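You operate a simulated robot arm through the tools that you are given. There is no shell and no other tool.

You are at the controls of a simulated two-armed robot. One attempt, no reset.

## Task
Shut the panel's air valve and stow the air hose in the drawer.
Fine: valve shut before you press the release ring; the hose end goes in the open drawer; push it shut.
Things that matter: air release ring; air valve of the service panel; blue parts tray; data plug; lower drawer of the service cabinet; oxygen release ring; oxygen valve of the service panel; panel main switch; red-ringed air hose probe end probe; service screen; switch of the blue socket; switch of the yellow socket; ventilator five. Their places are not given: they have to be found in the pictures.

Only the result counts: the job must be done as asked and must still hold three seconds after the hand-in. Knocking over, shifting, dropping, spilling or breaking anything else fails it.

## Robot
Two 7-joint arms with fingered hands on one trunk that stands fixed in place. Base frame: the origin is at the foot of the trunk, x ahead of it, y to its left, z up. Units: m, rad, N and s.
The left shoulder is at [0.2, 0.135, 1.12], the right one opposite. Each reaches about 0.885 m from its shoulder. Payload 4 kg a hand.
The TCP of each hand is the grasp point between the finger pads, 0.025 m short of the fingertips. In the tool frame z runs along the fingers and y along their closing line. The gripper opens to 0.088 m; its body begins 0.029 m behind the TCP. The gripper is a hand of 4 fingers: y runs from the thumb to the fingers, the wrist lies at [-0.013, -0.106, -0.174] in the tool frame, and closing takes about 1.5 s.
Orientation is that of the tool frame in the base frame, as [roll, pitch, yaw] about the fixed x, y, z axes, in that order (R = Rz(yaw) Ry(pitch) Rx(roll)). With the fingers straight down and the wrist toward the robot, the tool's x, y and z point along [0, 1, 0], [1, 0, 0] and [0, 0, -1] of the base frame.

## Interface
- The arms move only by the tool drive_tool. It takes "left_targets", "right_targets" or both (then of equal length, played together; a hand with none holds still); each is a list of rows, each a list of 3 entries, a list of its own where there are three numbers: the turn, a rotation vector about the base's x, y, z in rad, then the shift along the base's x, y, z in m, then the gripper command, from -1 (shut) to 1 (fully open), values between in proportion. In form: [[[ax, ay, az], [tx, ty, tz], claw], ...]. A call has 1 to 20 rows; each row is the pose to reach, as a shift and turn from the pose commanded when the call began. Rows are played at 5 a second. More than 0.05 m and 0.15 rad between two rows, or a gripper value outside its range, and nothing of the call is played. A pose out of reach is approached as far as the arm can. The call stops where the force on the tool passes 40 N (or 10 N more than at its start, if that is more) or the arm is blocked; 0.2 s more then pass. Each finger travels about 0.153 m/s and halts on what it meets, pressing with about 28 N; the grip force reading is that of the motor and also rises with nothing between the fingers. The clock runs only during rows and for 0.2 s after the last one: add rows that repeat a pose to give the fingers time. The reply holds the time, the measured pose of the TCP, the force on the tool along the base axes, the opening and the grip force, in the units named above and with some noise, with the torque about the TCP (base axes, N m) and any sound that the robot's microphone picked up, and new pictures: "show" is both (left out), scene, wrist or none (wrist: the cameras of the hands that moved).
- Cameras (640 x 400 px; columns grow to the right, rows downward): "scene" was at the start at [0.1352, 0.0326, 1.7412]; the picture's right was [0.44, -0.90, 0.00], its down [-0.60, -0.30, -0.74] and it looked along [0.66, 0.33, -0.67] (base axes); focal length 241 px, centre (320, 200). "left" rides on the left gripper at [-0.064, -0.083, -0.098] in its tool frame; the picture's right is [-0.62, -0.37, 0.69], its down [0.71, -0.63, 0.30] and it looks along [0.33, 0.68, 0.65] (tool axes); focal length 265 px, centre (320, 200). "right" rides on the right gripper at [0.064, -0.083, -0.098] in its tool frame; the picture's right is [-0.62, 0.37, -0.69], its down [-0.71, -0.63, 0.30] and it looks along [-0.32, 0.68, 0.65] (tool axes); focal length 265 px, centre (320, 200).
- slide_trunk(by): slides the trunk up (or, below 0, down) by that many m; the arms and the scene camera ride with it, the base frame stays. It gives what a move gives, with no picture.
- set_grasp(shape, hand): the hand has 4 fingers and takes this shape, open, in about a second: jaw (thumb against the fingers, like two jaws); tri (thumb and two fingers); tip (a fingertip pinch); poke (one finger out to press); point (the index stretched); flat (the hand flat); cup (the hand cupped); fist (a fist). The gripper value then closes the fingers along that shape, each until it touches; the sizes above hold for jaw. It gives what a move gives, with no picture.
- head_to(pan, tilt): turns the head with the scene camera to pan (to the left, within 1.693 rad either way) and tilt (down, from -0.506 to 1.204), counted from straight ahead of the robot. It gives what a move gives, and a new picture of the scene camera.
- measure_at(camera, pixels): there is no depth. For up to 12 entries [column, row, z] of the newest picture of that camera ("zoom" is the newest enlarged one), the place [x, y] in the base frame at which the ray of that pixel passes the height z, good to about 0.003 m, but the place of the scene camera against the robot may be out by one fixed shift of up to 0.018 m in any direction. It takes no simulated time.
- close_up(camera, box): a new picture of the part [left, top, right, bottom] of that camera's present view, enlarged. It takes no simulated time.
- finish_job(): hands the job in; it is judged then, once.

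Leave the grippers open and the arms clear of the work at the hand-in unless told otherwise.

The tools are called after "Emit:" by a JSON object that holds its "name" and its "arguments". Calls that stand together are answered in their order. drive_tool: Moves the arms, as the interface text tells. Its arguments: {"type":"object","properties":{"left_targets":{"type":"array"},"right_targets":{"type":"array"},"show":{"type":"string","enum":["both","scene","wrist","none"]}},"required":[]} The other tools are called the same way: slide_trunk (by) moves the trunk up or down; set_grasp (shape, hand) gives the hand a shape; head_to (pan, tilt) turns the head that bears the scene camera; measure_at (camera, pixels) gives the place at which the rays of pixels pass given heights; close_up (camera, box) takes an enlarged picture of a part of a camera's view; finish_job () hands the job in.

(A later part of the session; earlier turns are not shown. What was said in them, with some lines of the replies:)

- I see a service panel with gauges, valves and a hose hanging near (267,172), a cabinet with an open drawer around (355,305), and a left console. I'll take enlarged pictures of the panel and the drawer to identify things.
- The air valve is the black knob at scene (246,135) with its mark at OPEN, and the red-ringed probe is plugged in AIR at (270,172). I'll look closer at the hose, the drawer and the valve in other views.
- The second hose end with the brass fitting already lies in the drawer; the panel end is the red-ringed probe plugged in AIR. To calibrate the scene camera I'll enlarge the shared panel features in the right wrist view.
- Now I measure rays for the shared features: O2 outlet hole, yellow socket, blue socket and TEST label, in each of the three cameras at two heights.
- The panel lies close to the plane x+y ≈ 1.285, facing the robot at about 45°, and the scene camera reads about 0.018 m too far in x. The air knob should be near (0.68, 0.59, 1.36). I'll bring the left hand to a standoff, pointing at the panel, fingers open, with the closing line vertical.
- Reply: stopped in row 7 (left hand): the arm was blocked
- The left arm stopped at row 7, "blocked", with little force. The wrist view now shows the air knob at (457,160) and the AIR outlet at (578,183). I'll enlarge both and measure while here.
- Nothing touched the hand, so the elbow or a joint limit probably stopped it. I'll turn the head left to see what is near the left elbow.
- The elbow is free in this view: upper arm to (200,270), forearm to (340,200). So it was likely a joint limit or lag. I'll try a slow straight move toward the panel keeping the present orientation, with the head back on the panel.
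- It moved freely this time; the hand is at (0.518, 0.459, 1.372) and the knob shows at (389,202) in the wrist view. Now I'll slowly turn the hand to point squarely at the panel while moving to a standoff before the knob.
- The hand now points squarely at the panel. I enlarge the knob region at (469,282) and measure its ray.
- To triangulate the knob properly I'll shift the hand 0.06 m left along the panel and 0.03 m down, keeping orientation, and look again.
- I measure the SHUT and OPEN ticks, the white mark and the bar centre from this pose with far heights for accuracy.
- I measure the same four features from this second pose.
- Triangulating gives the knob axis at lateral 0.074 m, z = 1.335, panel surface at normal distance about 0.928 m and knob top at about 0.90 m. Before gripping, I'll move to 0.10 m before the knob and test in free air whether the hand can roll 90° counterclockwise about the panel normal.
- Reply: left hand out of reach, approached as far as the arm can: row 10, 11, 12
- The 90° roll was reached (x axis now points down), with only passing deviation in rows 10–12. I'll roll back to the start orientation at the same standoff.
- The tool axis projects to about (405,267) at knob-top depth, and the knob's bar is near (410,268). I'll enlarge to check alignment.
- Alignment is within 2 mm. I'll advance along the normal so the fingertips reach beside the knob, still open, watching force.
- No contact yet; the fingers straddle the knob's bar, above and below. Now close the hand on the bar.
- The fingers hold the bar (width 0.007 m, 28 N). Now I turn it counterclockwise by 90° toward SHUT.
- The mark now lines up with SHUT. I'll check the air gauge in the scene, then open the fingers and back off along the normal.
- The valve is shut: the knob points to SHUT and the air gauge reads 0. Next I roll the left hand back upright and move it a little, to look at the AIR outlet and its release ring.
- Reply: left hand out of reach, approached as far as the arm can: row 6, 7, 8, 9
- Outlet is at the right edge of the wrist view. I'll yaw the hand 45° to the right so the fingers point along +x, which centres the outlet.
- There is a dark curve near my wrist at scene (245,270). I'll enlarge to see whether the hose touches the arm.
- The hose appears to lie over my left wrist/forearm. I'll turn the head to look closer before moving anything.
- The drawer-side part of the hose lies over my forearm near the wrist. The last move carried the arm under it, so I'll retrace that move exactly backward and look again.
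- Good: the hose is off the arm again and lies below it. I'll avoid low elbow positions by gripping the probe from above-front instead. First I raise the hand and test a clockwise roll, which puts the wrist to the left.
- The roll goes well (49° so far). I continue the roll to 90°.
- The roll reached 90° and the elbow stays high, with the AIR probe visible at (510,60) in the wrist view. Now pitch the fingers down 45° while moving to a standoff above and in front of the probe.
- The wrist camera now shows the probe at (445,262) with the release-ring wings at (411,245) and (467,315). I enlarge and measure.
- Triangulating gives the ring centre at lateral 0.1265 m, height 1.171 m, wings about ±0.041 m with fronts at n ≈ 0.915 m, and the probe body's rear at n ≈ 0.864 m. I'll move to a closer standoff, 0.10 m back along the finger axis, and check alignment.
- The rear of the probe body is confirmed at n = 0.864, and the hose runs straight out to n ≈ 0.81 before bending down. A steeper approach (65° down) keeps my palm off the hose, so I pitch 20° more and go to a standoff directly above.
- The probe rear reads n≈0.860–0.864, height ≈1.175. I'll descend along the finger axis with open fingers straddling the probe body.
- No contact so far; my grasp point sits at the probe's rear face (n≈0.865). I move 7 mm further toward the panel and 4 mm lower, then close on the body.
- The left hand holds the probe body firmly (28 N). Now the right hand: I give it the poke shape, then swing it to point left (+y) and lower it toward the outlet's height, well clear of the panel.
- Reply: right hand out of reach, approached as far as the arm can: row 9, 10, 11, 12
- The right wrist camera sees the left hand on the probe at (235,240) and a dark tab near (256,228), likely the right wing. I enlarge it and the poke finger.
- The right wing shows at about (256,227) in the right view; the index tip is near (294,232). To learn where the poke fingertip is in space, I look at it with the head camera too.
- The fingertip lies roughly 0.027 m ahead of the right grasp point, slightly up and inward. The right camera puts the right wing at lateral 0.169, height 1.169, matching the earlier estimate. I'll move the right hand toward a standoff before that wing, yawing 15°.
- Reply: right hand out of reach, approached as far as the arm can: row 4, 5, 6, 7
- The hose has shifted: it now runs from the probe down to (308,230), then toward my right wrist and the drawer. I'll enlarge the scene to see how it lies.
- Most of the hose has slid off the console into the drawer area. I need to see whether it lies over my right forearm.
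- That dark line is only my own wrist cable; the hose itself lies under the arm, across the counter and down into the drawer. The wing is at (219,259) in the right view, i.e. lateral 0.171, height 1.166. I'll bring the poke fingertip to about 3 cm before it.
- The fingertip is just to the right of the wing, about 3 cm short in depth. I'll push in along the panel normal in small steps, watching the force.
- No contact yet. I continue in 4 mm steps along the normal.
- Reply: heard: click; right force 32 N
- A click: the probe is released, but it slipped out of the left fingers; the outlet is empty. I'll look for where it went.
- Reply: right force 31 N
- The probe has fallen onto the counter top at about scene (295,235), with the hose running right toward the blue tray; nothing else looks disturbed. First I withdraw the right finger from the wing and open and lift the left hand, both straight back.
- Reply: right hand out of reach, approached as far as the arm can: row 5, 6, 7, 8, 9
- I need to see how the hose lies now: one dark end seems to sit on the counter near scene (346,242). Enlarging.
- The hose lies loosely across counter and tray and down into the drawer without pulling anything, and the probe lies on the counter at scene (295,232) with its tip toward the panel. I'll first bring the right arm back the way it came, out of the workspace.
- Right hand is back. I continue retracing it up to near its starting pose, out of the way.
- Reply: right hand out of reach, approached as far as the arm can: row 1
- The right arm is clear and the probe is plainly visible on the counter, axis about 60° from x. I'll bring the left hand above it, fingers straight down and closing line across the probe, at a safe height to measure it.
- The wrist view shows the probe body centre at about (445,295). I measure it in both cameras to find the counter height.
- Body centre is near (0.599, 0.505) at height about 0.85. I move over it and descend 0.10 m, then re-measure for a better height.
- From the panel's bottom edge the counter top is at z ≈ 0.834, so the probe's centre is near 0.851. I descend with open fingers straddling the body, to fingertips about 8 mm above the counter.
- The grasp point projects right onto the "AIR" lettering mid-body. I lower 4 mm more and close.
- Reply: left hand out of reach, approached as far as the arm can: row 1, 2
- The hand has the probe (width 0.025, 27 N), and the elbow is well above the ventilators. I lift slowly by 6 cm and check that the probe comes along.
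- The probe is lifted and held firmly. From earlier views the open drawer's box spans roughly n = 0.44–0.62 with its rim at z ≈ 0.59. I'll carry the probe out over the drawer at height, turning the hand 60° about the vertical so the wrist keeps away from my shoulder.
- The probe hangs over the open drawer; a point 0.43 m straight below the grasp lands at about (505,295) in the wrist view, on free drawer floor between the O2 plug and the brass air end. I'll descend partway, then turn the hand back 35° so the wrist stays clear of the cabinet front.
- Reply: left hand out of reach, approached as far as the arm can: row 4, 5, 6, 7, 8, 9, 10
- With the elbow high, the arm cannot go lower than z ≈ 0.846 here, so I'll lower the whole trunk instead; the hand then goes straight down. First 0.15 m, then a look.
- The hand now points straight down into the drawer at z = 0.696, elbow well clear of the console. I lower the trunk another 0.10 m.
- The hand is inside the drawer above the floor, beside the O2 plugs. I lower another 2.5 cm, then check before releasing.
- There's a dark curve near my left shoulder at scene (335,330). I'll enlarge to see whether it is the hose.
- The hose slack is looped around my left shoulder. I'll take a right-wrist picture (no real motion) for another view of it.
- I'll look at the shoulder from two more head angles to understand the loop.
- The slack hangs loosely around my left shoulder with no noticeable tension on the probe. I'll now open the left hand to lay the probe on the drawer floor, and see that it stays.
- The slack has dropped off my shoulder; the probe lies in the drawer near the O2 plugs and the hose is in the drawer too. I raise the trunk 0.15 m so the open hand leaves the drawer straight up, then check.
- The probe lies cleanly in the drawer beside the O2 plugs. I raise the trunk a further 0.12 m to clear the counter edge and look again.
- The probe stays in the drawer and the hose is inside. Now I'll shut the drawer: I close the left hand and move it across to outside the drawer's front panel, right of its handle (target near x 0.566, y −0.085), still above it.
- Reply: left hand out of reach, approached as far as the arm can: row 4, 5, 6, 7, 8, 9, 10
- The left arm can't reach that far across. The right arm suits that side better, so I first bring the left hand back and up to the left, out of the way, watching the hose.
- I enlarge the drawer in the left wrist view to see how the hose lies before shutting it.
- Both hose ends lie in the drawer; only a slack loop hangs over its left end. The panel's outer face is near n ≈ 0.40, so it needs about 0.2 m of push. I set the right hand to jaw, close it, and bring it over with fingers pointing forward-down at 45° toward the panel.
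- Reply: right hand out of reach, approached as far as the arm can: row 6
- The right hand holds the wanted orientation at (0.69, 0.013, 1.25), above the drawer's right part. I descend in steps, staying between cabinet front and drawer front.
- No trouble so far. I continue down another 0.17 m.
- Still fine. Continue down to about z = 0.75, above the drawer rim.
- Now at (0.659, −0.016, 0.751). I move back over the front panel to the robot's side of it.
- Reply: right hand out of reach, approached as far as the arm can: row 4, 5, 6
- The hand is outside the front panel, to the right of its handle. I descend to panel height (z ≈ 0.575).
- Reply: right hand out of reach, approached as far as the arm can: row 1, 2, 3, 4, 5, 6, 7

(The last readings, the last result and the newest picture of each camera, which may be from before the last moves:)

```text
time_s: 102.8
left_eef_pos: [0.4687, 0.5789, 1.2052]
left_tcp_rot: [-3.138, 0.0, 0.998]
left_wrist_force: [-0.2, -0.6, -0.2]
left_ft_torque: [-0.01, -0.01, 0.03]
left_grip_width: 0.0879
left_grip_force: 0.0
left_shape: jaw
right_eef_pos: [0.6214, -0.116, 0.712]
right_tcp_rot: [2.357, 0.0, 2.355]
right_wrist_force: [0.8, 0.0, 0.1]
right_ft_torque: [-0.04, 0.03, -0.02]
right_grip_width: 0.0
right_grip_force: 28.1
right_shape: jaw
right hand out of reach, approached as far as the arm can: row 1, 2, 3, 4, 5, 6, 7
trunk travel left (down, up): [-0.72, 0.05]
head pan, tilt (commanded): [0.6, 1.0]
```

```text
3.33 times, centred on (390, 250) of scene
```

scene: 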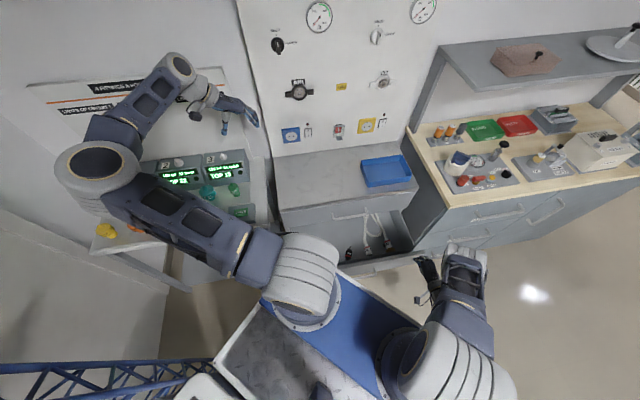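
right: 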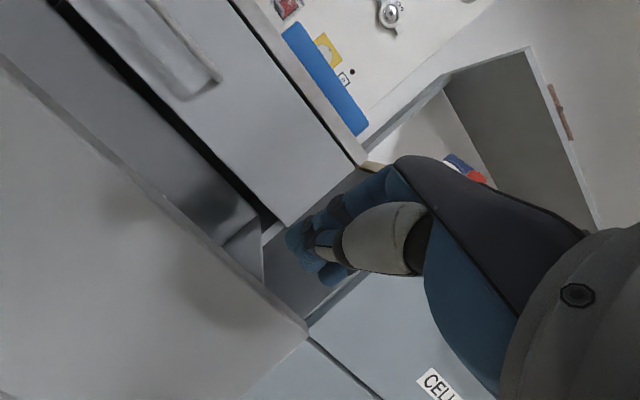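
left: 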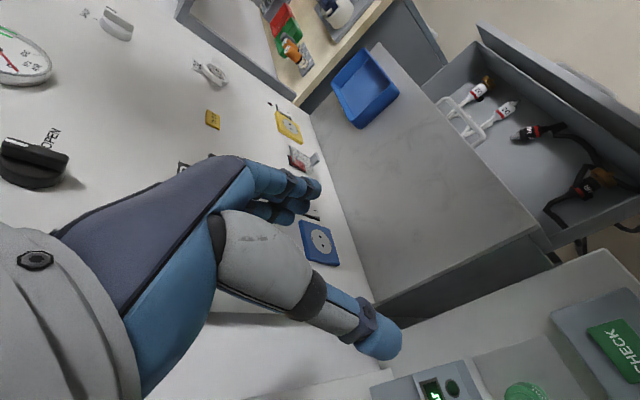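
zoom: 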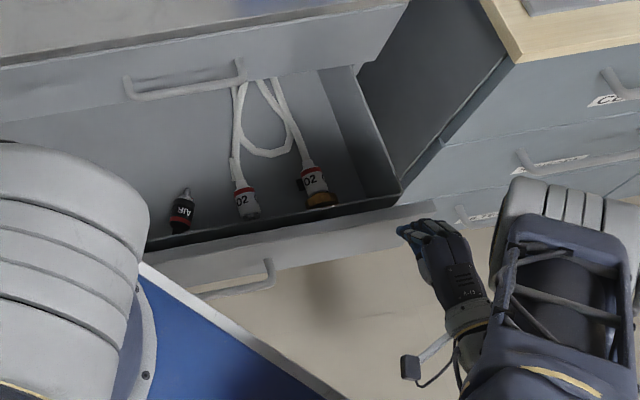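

Out of reach that low with the trunk this high. I'll bring the right hand back to where it was reachable, raise the left hand a bit more from the console, and then lower the trunk instead.

Emit:
{"name": "drive_tool", "arguments": {"right_targets": [[[0, 0, 0], [0.004, 0.003, 0.045], -1], [[0, 0, 0], [0.008, 0.006, 0.09], -1], [[0, 0, 0], [0.012, 0.01, 0.135], -1], [[0, 0, 0], [0.0187, 0.0152, 0.18], -1], [[0, 0, 0], [0.0187, 0.0152, 0.19], -1], [[0, 0, 0], [0.0187, 0.0152, 0.19], -1]], "left_targets": [[[0, 0, 0], [-0.01, -0.016, 0.025], 1], [[0, 0, 0], [-0.02, -0.032, 0.05], 1], [[0, 0, 0], [-0.03, -0.048, 0.075], 1], [[0, 0, 0], [-0.04, -0.064, 0.1], 1], [[0, 0, 0], [-0.05, -0.08, 0.12], 1], [[0, 0, 0], [-0.05, -0.08, 0.12], 1]], "show": "scene"}}

```text
time_s: 104.2
left_eef_pos: [0.417, 0.5, 1.3254]
left_tcp_rot: [-3.139, 0.0, 0.998]
left_wrist_force: [-0.2, 1.4, 0.4]
left_ft_torque: [0.03, -0.02, 0.02]
left_grip_width: 0.0879
left_grip_force: 0.1
left_shape: jaw
right_eef_pos: [0.6387, -0.0971, 0.8987]
right_tcp_rot: [2.357, 0.0, 2.358]
right_wrist_force: [-0.1, -0.9, 0.3]
right_ft_torque: [0.01, 0.03, 0.04]
right_grip_width: 0.0
right_grip_force: 27.9
right_shape: jaw
trunk travel left (down, up): [-0.72, 0.05]
head pan, tilt (commanded): [0.6, 1.0]
```

scene: 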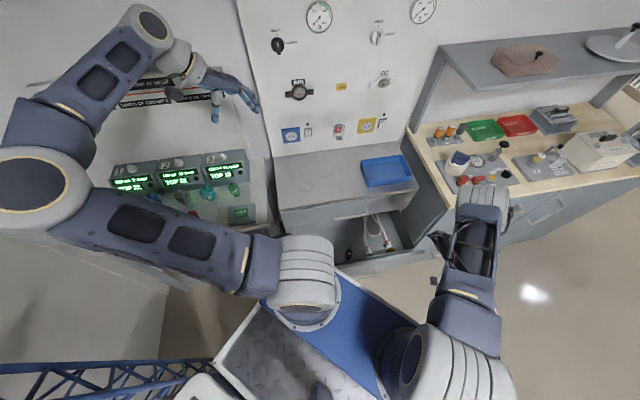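

The right hand is at (0.639, −0.097, 0.899). I bring it back to about (0.58, −0.10, 0.755), reachable earlier; then the trunk will do the rest.

Emit:
{"name": "drive_tool", "arguments": {"right_targets": [[[0, 0, 0], [-0.008, -0.001, -0.03], -1], [[0, 0, 0], [-0.018, -0.001, -0.06], -1], [[0, 0, 0], [-0.028, -0.002, -0.09], -1], [[0, 0, 0], [-0.04, -0.002, -0.12], -1], [[0, 0, 0], [-0.0537, -0.002, -0.14], -1], [[0, 0, 0], [-0.0537, -0.002, -0.14], -1]], "show": "scene"}}

```text
time_s: 105.6
left_eef_pos: [0.4163, 0.4993, 1.3252]
left_tcp_rot: [-3.139, 0.0, 0.998]
left_wrist_force: [0.4, -0.7, 0.0]
left_ft_torque: [0.01, -0.02, -0.01]
left_grip_width: 0.0879
left_grip_force: 0.1
left_shape: jaw
right_eef_pos: [0.5826, -0.1, 0.7575]
right_tcp_rot: [2.357, 0.001, 2.355]
right_wrist_force: [-0.1, 1.3, 0.8]
right_ft_torque: [-0.01, -0.02, 0.05]
right_grip_width: 0.0
right_grip_force: 28.1
right_shape: jaw
trunk travel left (down, up): [-0.72, 0.05]
head pan, tilt (commanded): [0.6, 1.0]
```

scene: 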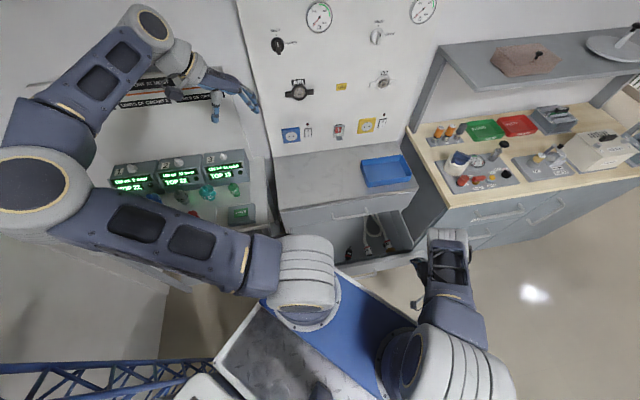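

Reached without trouble: (0.583, −0.100, 0.758), about 4 cm before the panel. I lower the trunk by 0.18 m.

Emit:
{"name": "slide_trunk", "arguments": {"by": -0.18}}

Emit:
{"name": "head_to", "arguments": {"pan": 0.4, "tilt": 1.0}}

Emit:
{"name": "close_up", "arguments": {"camera": "scene", "box": [260, 120, 460, 280]}}

Emit:
{"name": "close_up", "arguments": {"camera": "right", "box": [160, 100, 480, 320]}}

```text
time_s: 107.6
left_eef_pos: [0.4172, 0.5002, 1.1444]
left_tcp_rot: [-3.14, 0.001, 0.998]
left_wrist_force: [-0.6, -1.4, -0.2]
left_ft_torque: [-0.02, 0.0, 0.01]
left_grip_width: 0.0876
left_grip_force: 0.0
left_shape: jaw
right_eef_pos: [0.5827, -0.102, 0.5781]
right_tcp_rot: [2.357, 0.0, 2.355]
right_wrist_force: [-0.1, 0.6, 0.1]
right_ft_torque: [0.01, 0.0, 0.0]
right_grip_width: 0.0
right_grip_force: 28.3
right_shape: jaw
trunk travel left (down, up): [-0.54, 0.23]
head pan, tilt (commanded): [0.6, 1.0]
```

```text
time_s: 108.3
left_eef_pos: [0.4164, 0.5002, 1.1429]
left_tcp_rot: [-3.14, 0.002, 0.998]
left_wrist_force: [0.8, -0.5, 0.3]
left_ft_torque: [0.01, -0.01, 0.05]
left_grip_width: 0.0877
left_grip_force: 0.1
left_shape: jaw
right_eef_pos: [0.5824, -0.1004, 0.578]
right_tcp_rot: [2.358, -0.001, 2.357]
right_wrist_force: [-0.4, 0.6, 0.1]
right_ft_torque: [0.01, 0.0, -0.01]
right_grip_width: 0.0002
right_grip_force: 28.1
right_shape: jaw
trunk travel left (down, up): [-0.54, 0.23]
head pan, tilt (commanded): [0.4, 1.0]
```

scene: 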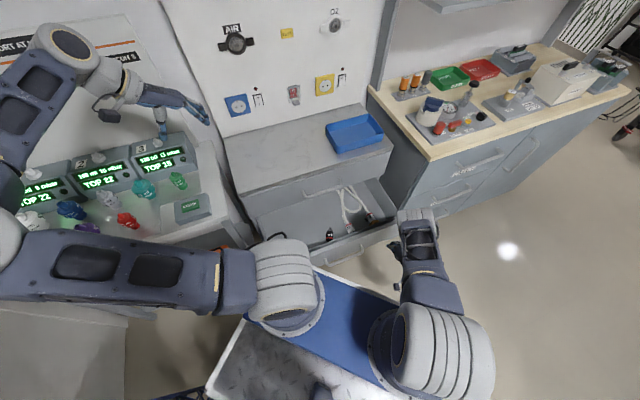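

```text
2.50 times, centred on (360, 200) of scene
```

zoom: 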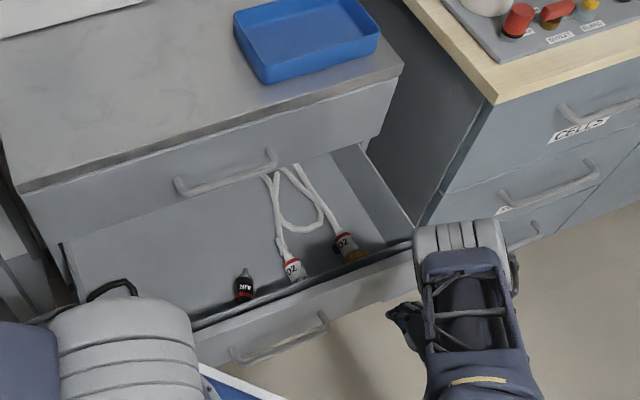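

```text
1.82 times, centred on (320, 210) of right
```

zoom: 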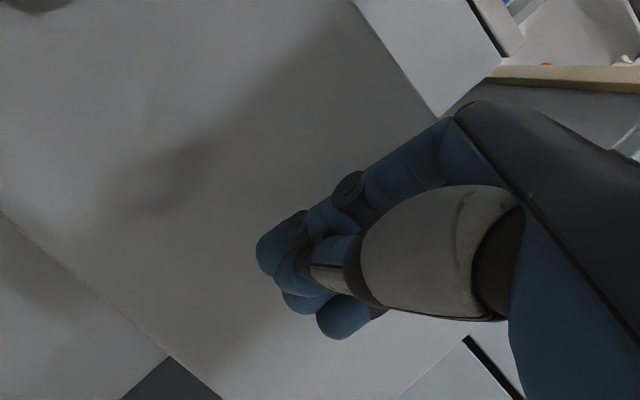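

Everything is clear. I push along the panel normal in 2 cm steps, first 16 cm.

Emit:
{"name": "drive_tool", "arguments": {"right_targets": [[[0, 0, 0], [0.0141, 0.0141, 0], -1], [[0, 0, 0], [0.0283, 0.0283, 0], -1], [[0, 0, 0], [0.0424, 0.0424, 0], -1], [[0, 0, 0], [0.0566, 0.0566, 0], -1], [[0, 0, 0], [0.0707, 0.0707, 0], -1], [[0, 0, 0], [0.0849, 0.0849, 0], -1], [[0, 0, 0], [0.099, 0.099, 0], -1], [[0, 0, 0], [0.1131, 0.1131, 0], -1]], "show": "both"}}

Emit:
{"name": "close_up", "arguments": {"camera": "scene", "box": [220, 120, 460, 300]}}

```text
time_s: 110.1
left_eef_pos: [0.4161, 0.5006, 1.1449]
left_tcp_rot: [-3.139, -0.002, 0.999]
left_wrist_force: [-0.2, -0.7, -0.8]
left_ft_torque: [-0.02, -0.02, -0.04]
left_grip_width: 0.0879
left_grip_force: 0.1
left_shape: jaw
right_eef_pos: [0.6956, 0.0143, 0.5782]
right_tcp_rot: [2.356, 0.0, 2.356]
right_wrist_force: [-0.1, -0.5, -0.8]
right_ft_torque: [0.03, 0.02, 0.01]
right_grip_width: 0.0002
right_grip_force: 27.9
right_shape: jaw
trunk travel left (down, up): [-0.54, 0.23]
head pan, tilt (commanded): [0.4, 1.0]
```

scene: 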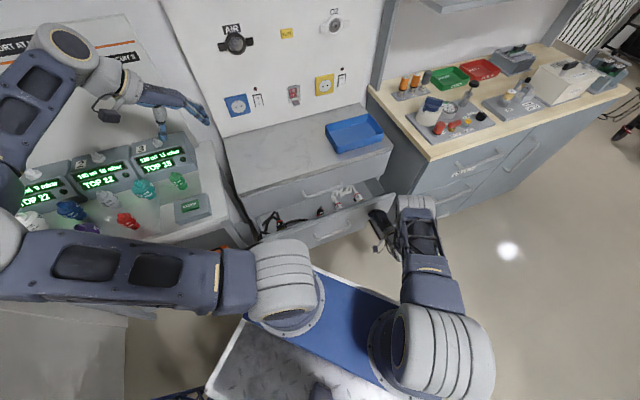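
right: 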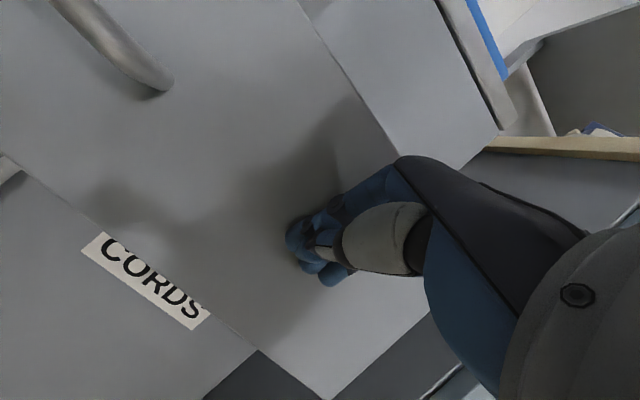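

```text
2.22 times, centred on (340, 210) of scene
```

zoom: 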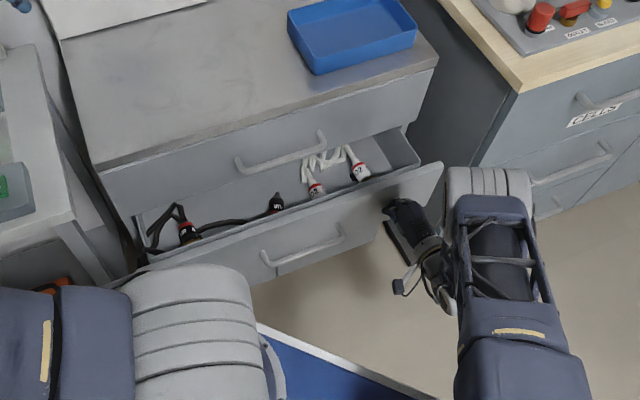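

The drawer slides in easily with both hose ends inside. I keep pushing in smaller steps until it stops.

Emit:
{"name": "drive_tool", "arguments": {"right_targets": [[[0, 0, 0], [0.0106, 0.0106, 0], -1], [[0, 0, 0], [0.0212, 0.0212, 0], -1], [[0, 0, 0], [0.0318, 0.0318, 0], -1], [[0, 0, 0], [0.0424, 0.0424, 0], -1], [[0, 0, 0], [0.053, 0.053, 0], -1], [[0, 0, 0], [0.0601, 0.0601, 0], -1], [[0, 0, 0], [0.0672, 0.0672, 0], -1]], "show": "both"}}

Emit:
{"name": "close_up", "arguments": {"camera": "scene", "box": [220, 120, 460, 300]}}

```text
time_s: 111.7
left_eef_pos: [0.4169, 0.5002, 1.1435]
left_tcp_rot: [-3.14, 0.0, 0.998]
left_wrist_force: [0.0, -0.7, 0.2]
left_ft_torque: [-0.01, -0.04, 0.0]
left_grip_width: 0.0879
left_grip_force: 0.0
left_shape: jaw
right_eef_pos: [0.7623, 0.0794, 0.5771]
right_tcp_rot: [2.355, 0.002, 2.354]
right_wrist_force: [0.5, 0.0, 0.3]
right_ft_torque: [0.04, 0.03, 0.0]
right_grip_width: 0.0
right_grip_force: 28.0
right_shape: jaw
trunk travel left (down, up): [-0.54, 0.23]
head pan, tilt (commanded): [0.4, 1.0]
```

scene: 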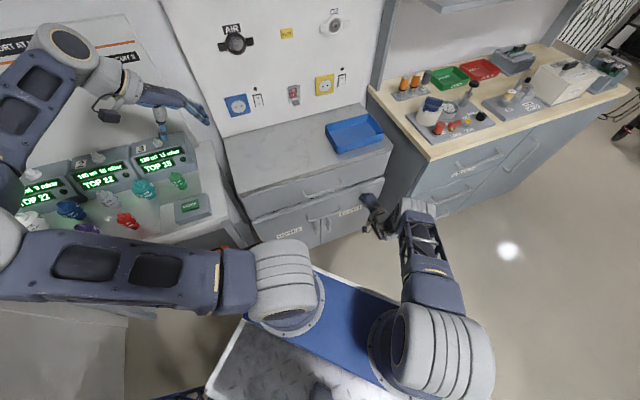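
right: 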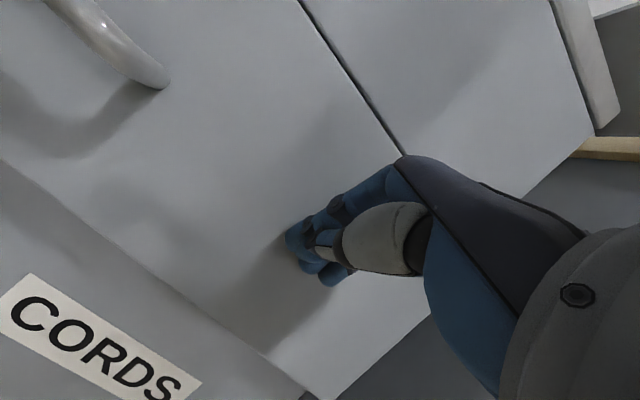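

```text
2.22 times, centred on (340, 210) of scene
```

zoom: 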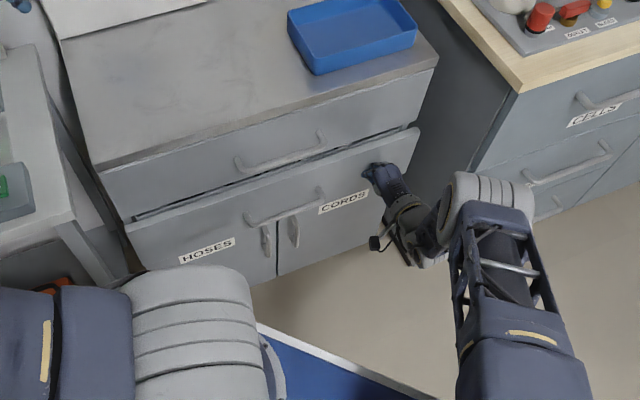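

Nearly shut, still no resistance. I push on in 5 mm steps until it meets the stop.

Emit:
{"name": "drive_tool", "arguments": {"right_targets": [[[0, 0, 0], [0.0035, 0.0035, 0], -1], [[0, 0, 0], [0.0071, 0.0071, 0], -1], [[0, 0, 0], [0.0106, 0.0106, 0], -1], [[0, 0, 0], [0.0141, 0.0141, 0], -1], [[0, 0, 0], [0.0177, 0.0177, 0], -1], [[0, 0, 0], [0.0212, 0.0212, 0], -1], [[0, 0, 0], [0.0247, 0.0247, 0], -1], [[0, 0, 0], [0.0283, 0.0283, 0], -1]], "show": "both"}}

Emit:
{"name": "close_up", "arguments": {"camera": "scene", "box": [220, 120, 460, 300]}}

```text
time_s: 113.2
left_eef_pos: [0.4154, 0.4991, 1.1457]
left_tcp_rot: [-3.141, 0.002, 1.0]
left_wrist_force: [-0.4, -0.1, -0.5]
left_ft_torque: [-0.01, -0.01, 0.06]
left_grip_width: 0.0879
left_grip_force: 0.0
left_shape: jaw
right_eef_pos: [0.7814, 0.0965, 0.5727]
right_tcp_rot: [2.365, -0.002, 2.355]
right_wrist_force: [-15.5, -13.2, 7.8]
right_ft_torque: [0.04, 0.01, 0.0]
right_grip_width: 0.0003
right_grip_force: 28.1
right_shape: jaw
trunk travel left (down, up): [-0.54, 0.23]
head pan, tilt (commanded): [0.4, 1.0]
stopped in row 7 (right hand): the force on the tool passed its limit at 49 N (the readings are from after the stop); the commanded pose is now the measured one
```

scene: 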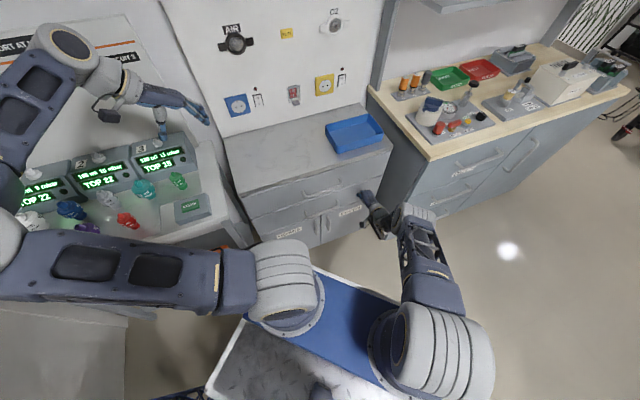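
right: 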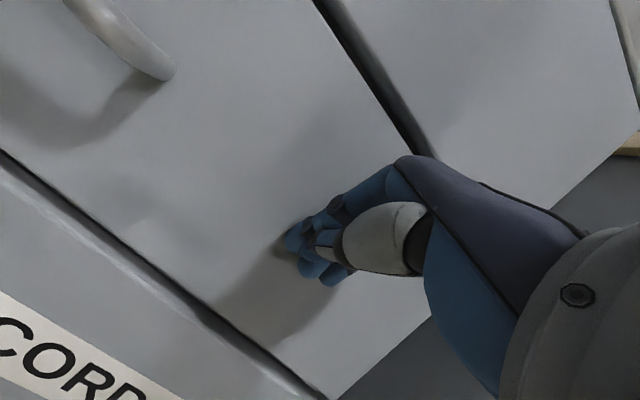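

```text
2.22 times, centred on (340, 210) of scene
```

zoom: 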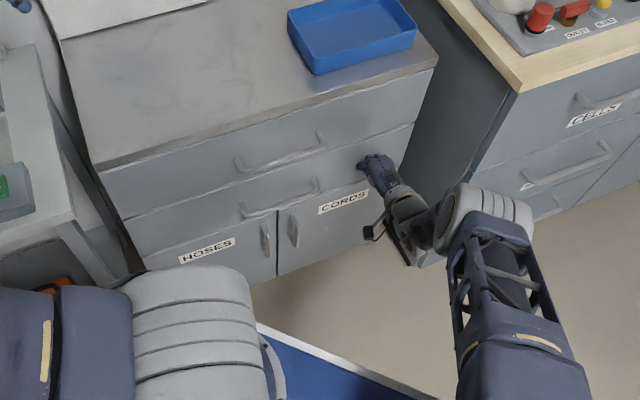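

The drawer met its stop (49 N) and is flush with the one above. I withdraw the right hand straight back.

Emit:
{"name": "drive_tool", "arguments": {"right_targets": [[[0, 0, 0], [-0.0106, -0.0106, 0], -1], [[0, 0, 0], [-0.0283, -0.0283, 0], -1], [[0, 0, 0], [-0.0495, -0.0495, 0], -1], [[0, 0, 0], [-0.0707, -0.0707, 0], -1], [[0, 0, 0], [-0.0919, -0.0919, 0], -1], [[0, 0, 0], [-0.1131, -0.1131, 0], -1], [[0, 0, 0], [-0.1344, -0.1344, 0], -1], [[0, 0, 0], [-0.1344, -0.1344, 0], -1]], "show": "both"}}

Emit:
{"name": "close_up", "arguments": {"camera": "scene", "box": [200, 120, 440, 300]}}

```text
time_s: 115.0
left_eef_pos: [0.417, 0.5002, 1.1445]
left_tcp_rot: [-3.14, 0.0, 0.999]
left_wrist_force: [-0.1, 0.1, 0.5]
left_ft_torque: [-0.01, -0.01, -0.01]
left_grip_width: 0.0881
left_grip_force: 0.0
left_shape: jaw
right_eef_pos: [0.6468, -0.0378, 0.5749]
right_tcp_rot: [2.362, -0.001, 2.354]
right_wrist_force: [0.2, 0.2, -0.2]
right_ft_torque: [0.0, -0.01, -0.03]
right_grip_width: 0.0
right_grip_force: 28.4
right_shape: jaw
trunk travel left (down, up): [-0.54, 0.23]
head pan, tilt (commanded): [0.4, 1.0]
```

scene: 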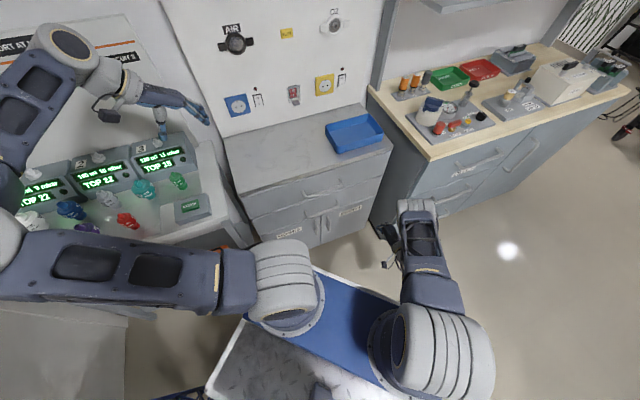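
right: 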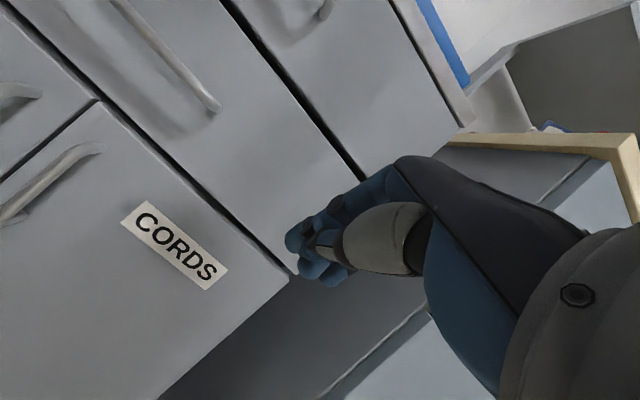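

```text
2.22 times, centred on (320, 210) of scene
```

zoom: 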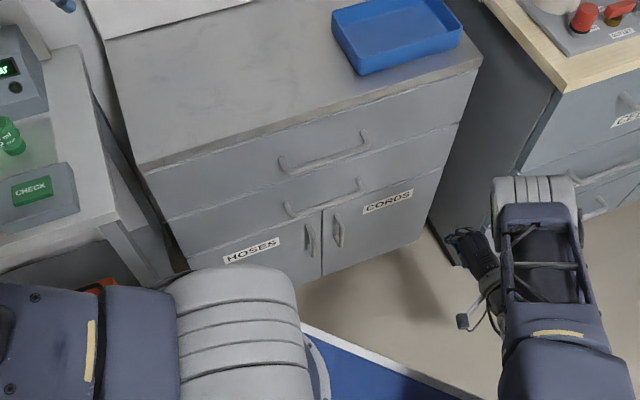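

The drawer is flush and no hose shows outside. I raise the trunk back by 0.18 m, then open the right hand and lift it clear.

Emit:
{"name": "slide_trunk", "arguments": {"by": 0.18}}

Emit:
{"name": "drive_tool", "arguments": {"right_targets": [[[0, 0, 0], [-0.01, -0.01, 0.02], 0], [[0, 0, 0], [-0.02, -0.02, 0.05], 1], [[0, 0, 0], [-0.02, -0.02, 0.085], 1], [[0, 0, 0], [-0.02, -0.02, 0.12], 1], [[0, 0, 0], [-0.02, -0.02, 0.155], 1], [[0, 0, 0], [-0.02, -0.02, 0.19], 1], [[0, 0, 0], [-0.02, -0.02, 0.225], 1], [[0, 0, 0], [-0.02, -0.02, 0.26], 1], [[0, 0, 0], [-0.02, -0.02, 0.26], 1]], "show": "both"}}

```text
time_s: 117.0
left_eef_pos: [0.4177, 0.5007, 1.3239]
left_tcp_rot: [-3.14, 0.002, 0.999]
left_wrist_force: [-0.3, 0.2, -0.7]
left_ft_torque: [-0.01, 0.01, 0.03]
left_grip_width: 0.0879
left_grip_force: 0.1
left_shape: jaw
right_eef_pos: [0.6484, -0.036, 0.756]
right_tcp_rot: [2.363, -0.002, 2.357]
right_wrist_force: [0.1, 0.4, 0.4]
right_ft_torque: [0.05, 0.02, -0.03]
right_grip_width: 0.0
right_grip_force: 28.7
right_shape: jaw
trunk travel left (down, up): [-0.72, 0.05]
head pan, tilt (commanded): [0.4, 1.0]
```

```text
time_s: 119.0
left_eef_pos: [0.4159, 0.4995, 1.3239]
left_tcp_rot: [-3.141, 0.0, 1.0]
left_wrist_force: [0.0, 0.9, 0.0]
left_ft_torque: [0.01, -0.01, 0.0]
left_grip_width: 0.0881
left_grip_force: 0.0
left_shape: jaw
right_eef_pos: [0.6278, -0.0563, 1.0162]
right_tcp_rot: [2.363, -0.003, 2.356]
right_wrist_force: [0.2, -0.4, -1.2]
right_ft_torque: [0.0, 0.0, -0.01]
right_grip_width: 0.0878
right_grip_force: 0.1
right_shape: jaw
trunk travel left (down, up): [-0.72, 0.05]
head pan, tilt (commanded): [0.4, 1.0]
```

scene: 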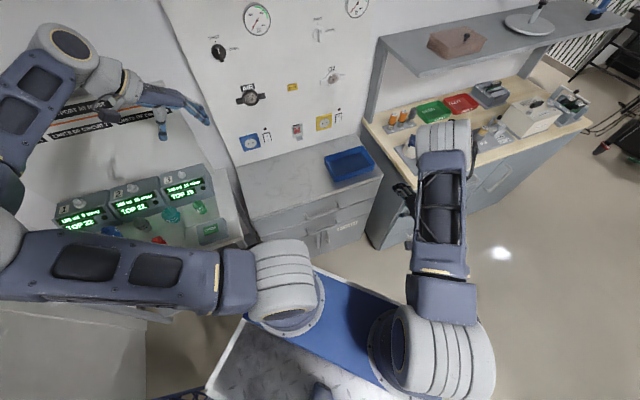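
right: 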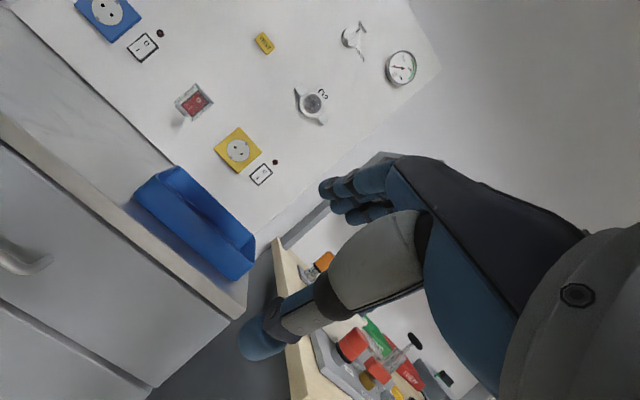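

Both hands open. I raise the right hand further up and away from the bench, then inspect everything.

Emit:
{"name": "drive_tool", "arguments": {"right_targets": [[[0, 0, 0], [0, 0, 0.035], 1], [[0, 0, 0], [0, 0, 0.07], 1], [[0, 0, 0], [0, 0, 0.105], 1], [[0, 0, 0], [0, 0, 0.14], 1], [[0, 0, 0], [-0.01, -0.01, 0.175], 1], [[0, 0, 0], [-0.02, -0.02, 0.21], 1], [[0, 0, 0], [-0.03, -0.03, 0.245], 1], [[0, 0, 0], [-0.04, -0.04, 0.27], 1], [[0, 0, 0], [-0.04, -0.04, 0.27], 1]], "left_targets": [[[0, 0, 0], [-0.005, -0.01, 0.01], 1], [[0, 0, 0], [-0.01, -0.02, 0.02], 1], [[0, 0, 0], [-0.02, -0.03, 0.03], 1], [[0, 0, 0], [-0.03, -0.04, 0.04], 1], [[0, 0, 0], [-0.04, -0.05, 0.05], 1], [[0, 0, 0], [-0.05, -0.06, 0.06], 1], [[0, 0, 0], [-0.05, -0.07, 0.07], 1], [[0, 0, 0], [-0.05, -0.08, 0.08], 1], [[0, 0, 0], [-0.05, -0.08, 0.08], 1]], "show": "none"}}

Emit:
{"name": "head_to", "arguments": {"pan": 0.65, "tilt": 0.8}}

Emit:
{"name": "close_up", "arguments": {"camera": "scene", "box": [220, 60, 440, 220]}}

Emit:
{"name": "close_up", "arguments": {"camera": "scene", "box": [220, 180, 440, 340]}}

Emit:
{"name": "close_up", "arguments": {"camera": "scene", "box": [40, 140, 280, 320]}}

```text
time_s: 121.0
left_eef_pos: [0.368, 0.4201, 1.4048]
left_tcp_rot: [-3.14, 0.001, 1.001]
left_wrist_force: [-0.6, -0.5, 0.1]
left_ft_torque: [0.02, -0.04, 0.01]
left_grip_width: 0.088
left_grip_force: 0.1
left_shape: jaw
right_eef_pos: [0.5881, -0.096, 1.2826]
right_tcp_rot: [2.365, -0.004, 2.356]
right_wrist_force: [-0.1, -0.1, 0.2]
right_ft_torque: [-0.03, 0.03, 0.01]
right_grip_width: 0.0878
right_grip_force: 0.0
right_shape: jaw
trunk travel left (down, up): [-0.72, 0.05]
head pan, tilt (commanded): [0.4, 1.0]
```

```text
time_s: 121.8
left_eef_pos: [0.3673, 0.421, 1.4052]
left_tcp_rot: [-3.14, 0.001, 0.999]
left_wrist_force: [-0.2, 0.3, 0.1]
left_ft_torque: [-0.02, 0.0, 0.01]
left_grip_width: 0.0879
left_grip_force: 0.1
left_shape: jaw
right_eef_pos: [0.5877, -0.0947, 1.2836]
right_tcp_rot: [2.363, -0.002, 2.354]
right_wrist_force: [-1.1, 0.4, -1.2]
right_ft_torque: [0.05, 0.03, 0.04]
right_grip_width: 0.0878
right_grip_force: 0.0
right_shape: jaw
trunk travel left (down, up): [-0.72, 0.05]
head pan, tilt (commanded): [0.649, 0.799]
```

scene: 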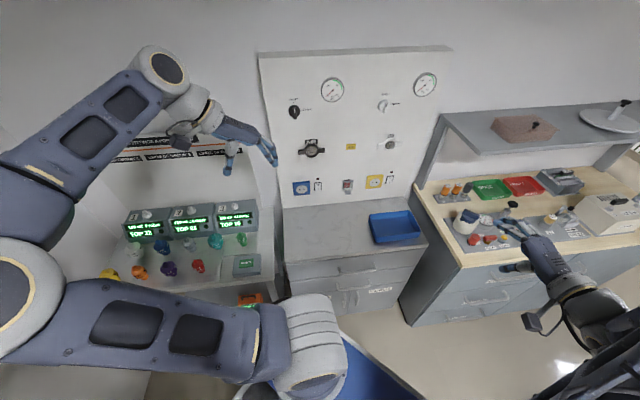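

```text
2.50 times, centred on (330, 140) of scene
```

zoom: 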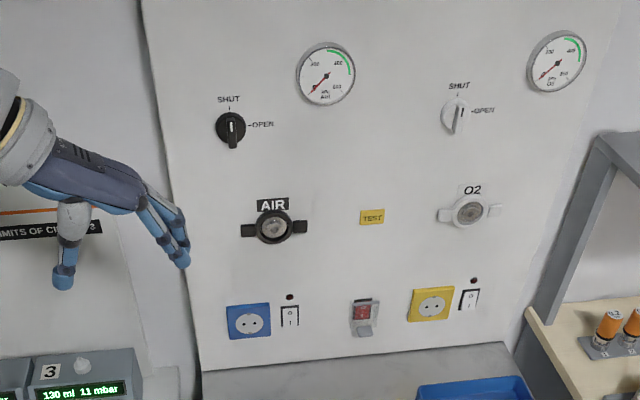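

```text
2.50 times, centred on (330, 260) of scene
```

zoom: 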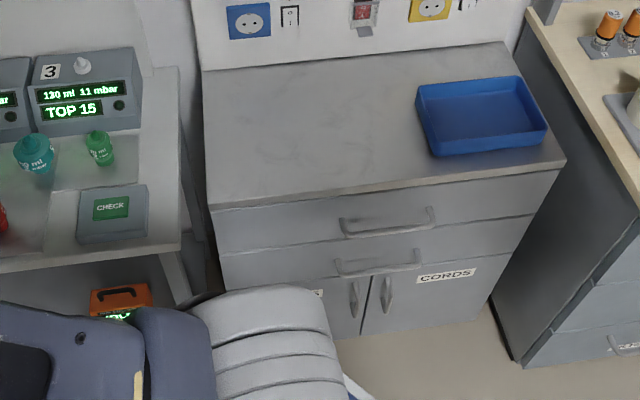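

```text
2.22 times, centred on (160, 230) of scene
```

zoom: 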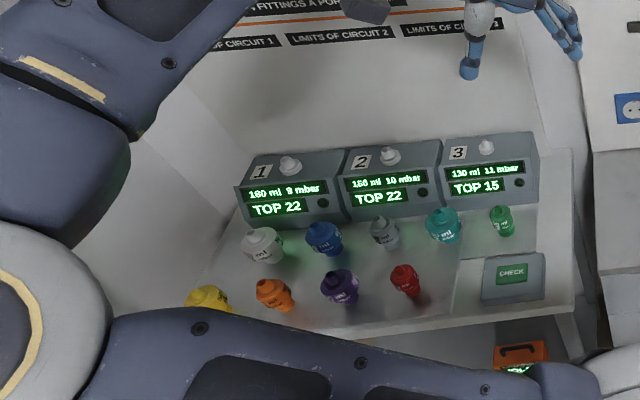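

Valve shut, air gauge at 0, outlet empty, tray, bottles and switches in place, drawer shut. One last look at the left end of the cabinet for any hose left outside.

Emit:
{"name": "head_to", "arguments": {"pan": 0.95, "tilt": 1.1}}

Emit:
{"name": "close_up", "arguments": {"camera": "scene", "box": [240, 120, 480, 320]}}

Emit:
{"name": "drive_tool", "arguments": {"left_targets": [[[0, 0, 0], [0, 0, 0], 1]], "show": "wrist"}}

```text
time_s: 122.5
left_eef_pos: [0.3673, 0.4198, 1.4053]
left_tcp_rot: [-3.14, -0.001, 0.999]
left_wrist_force: [0.4, 0.5, 0.2]
left_ft_torque: [-0.03, -0.01, 0.0]
left_grip_width: 0.0879
left_grip_force: 0.1
left_shape: jaw
right_eef_pos: [0.5887, -0.095, 1.2828]
right_tcp_rot: [2.365, -0.002, 2.353]
right_wrist_force: [1.1, -0.3, 0.1]
right_ft_torque: [0.0, 0.02, -0.01]
right_grip_width: 0.0879
right_grip_force: 0.0
right_shape: jaw
trunk travel left (down, up): [-0.72, 0.05]
head pan, tilt (commanded): [0.949, 1.1]
```

scene: 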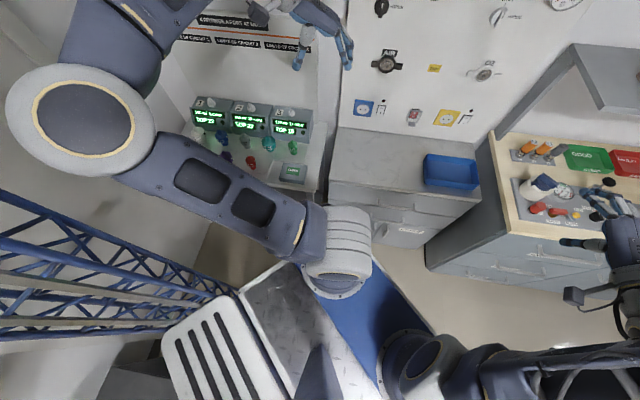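

```text
2.00 times, centred on (360, 220) of scene
```

zoom: 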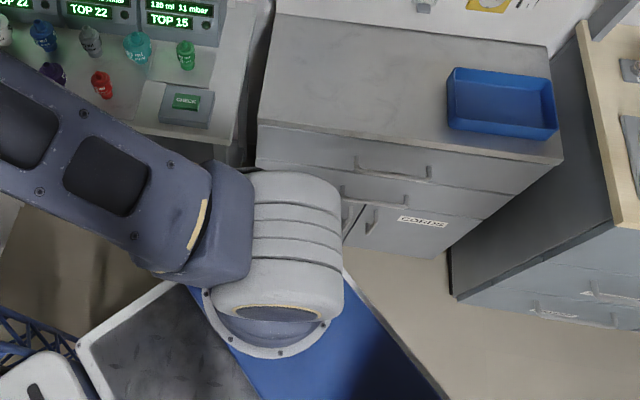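

```text
time_s: 123.0
left_eef_pos: [0.3678, 0.4221, 1.4054]
left_tcp_rot: [-3.14, 0.0, 0.999]
left_wrist_force: [1.0, -0.3, -0.3]
left_ft_torque: [0.01, -0.05, -0.02]
left_grip_width: 0.0881
left_grip_force: 0.0
left_shape: jaw
right_eef_pos: [0.5895, -0.0962, 1.283]
right_tcp_rot: [2.364, -0.002, 2.355]
right_wrist_force: [0.3, -0.7, -0.2]
right_ft_torque: [0.0, 0.03, 0.0]
right_grip_width: 0.0877
right_grip_force: 0.0
right_shape: jaw
trunk travel left (down, up): [-0.72, 0.05]
head pan, tilt (commanded): [0.949, 1.1]
```

left: 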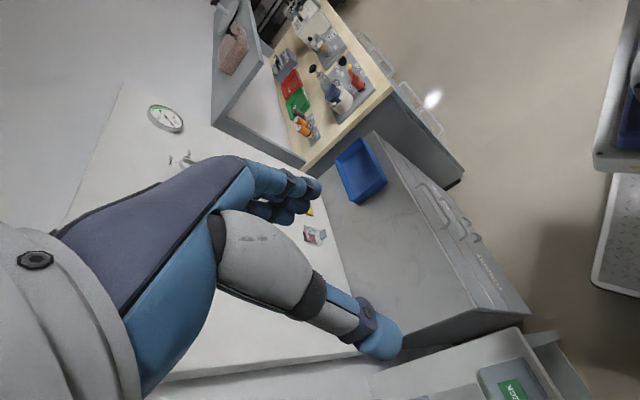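

No hose shows outside the cabinet or on the robot in either view. The drawer is shut flush, the valve is at SHUT, and both hands are open and clear, so I hand the job in.

Emit:
{"name": "finish_job", "arguments": {}}

```text
The job is handed in.
```

I shut the air valve, released the air hose, put it in the lower drawer and pushed the drawer shut. The job is handed in; no verdict has come back.

- **Valve:** The knob points to SHUT, and the air gauge read 0 before I pressed the release ring.
- **Release:** Pressing the ring's right wing gave a click and freed the probe. It slipped out of the left hand and fell onto the counter. It knocked nothing over, and I picked it up from there.
- **Drawer:** The probe and the brass end of the hose were both inside before I closed it. I pushed until it hit its stop, flush with the drawer above. No hose showed outside afterwards.
- **Surroundings:** In the last pictures the tray, bottles, O2 valve and switches looked unmoved.
- **Hose slack:** The slack moved around a lot during the work. For a time it lay over my left forearm and shoulder, and through the blue tray. It was clear of everything by the end, and I saw no shift in the tray.

Both hands are open and clear of the cabinet.
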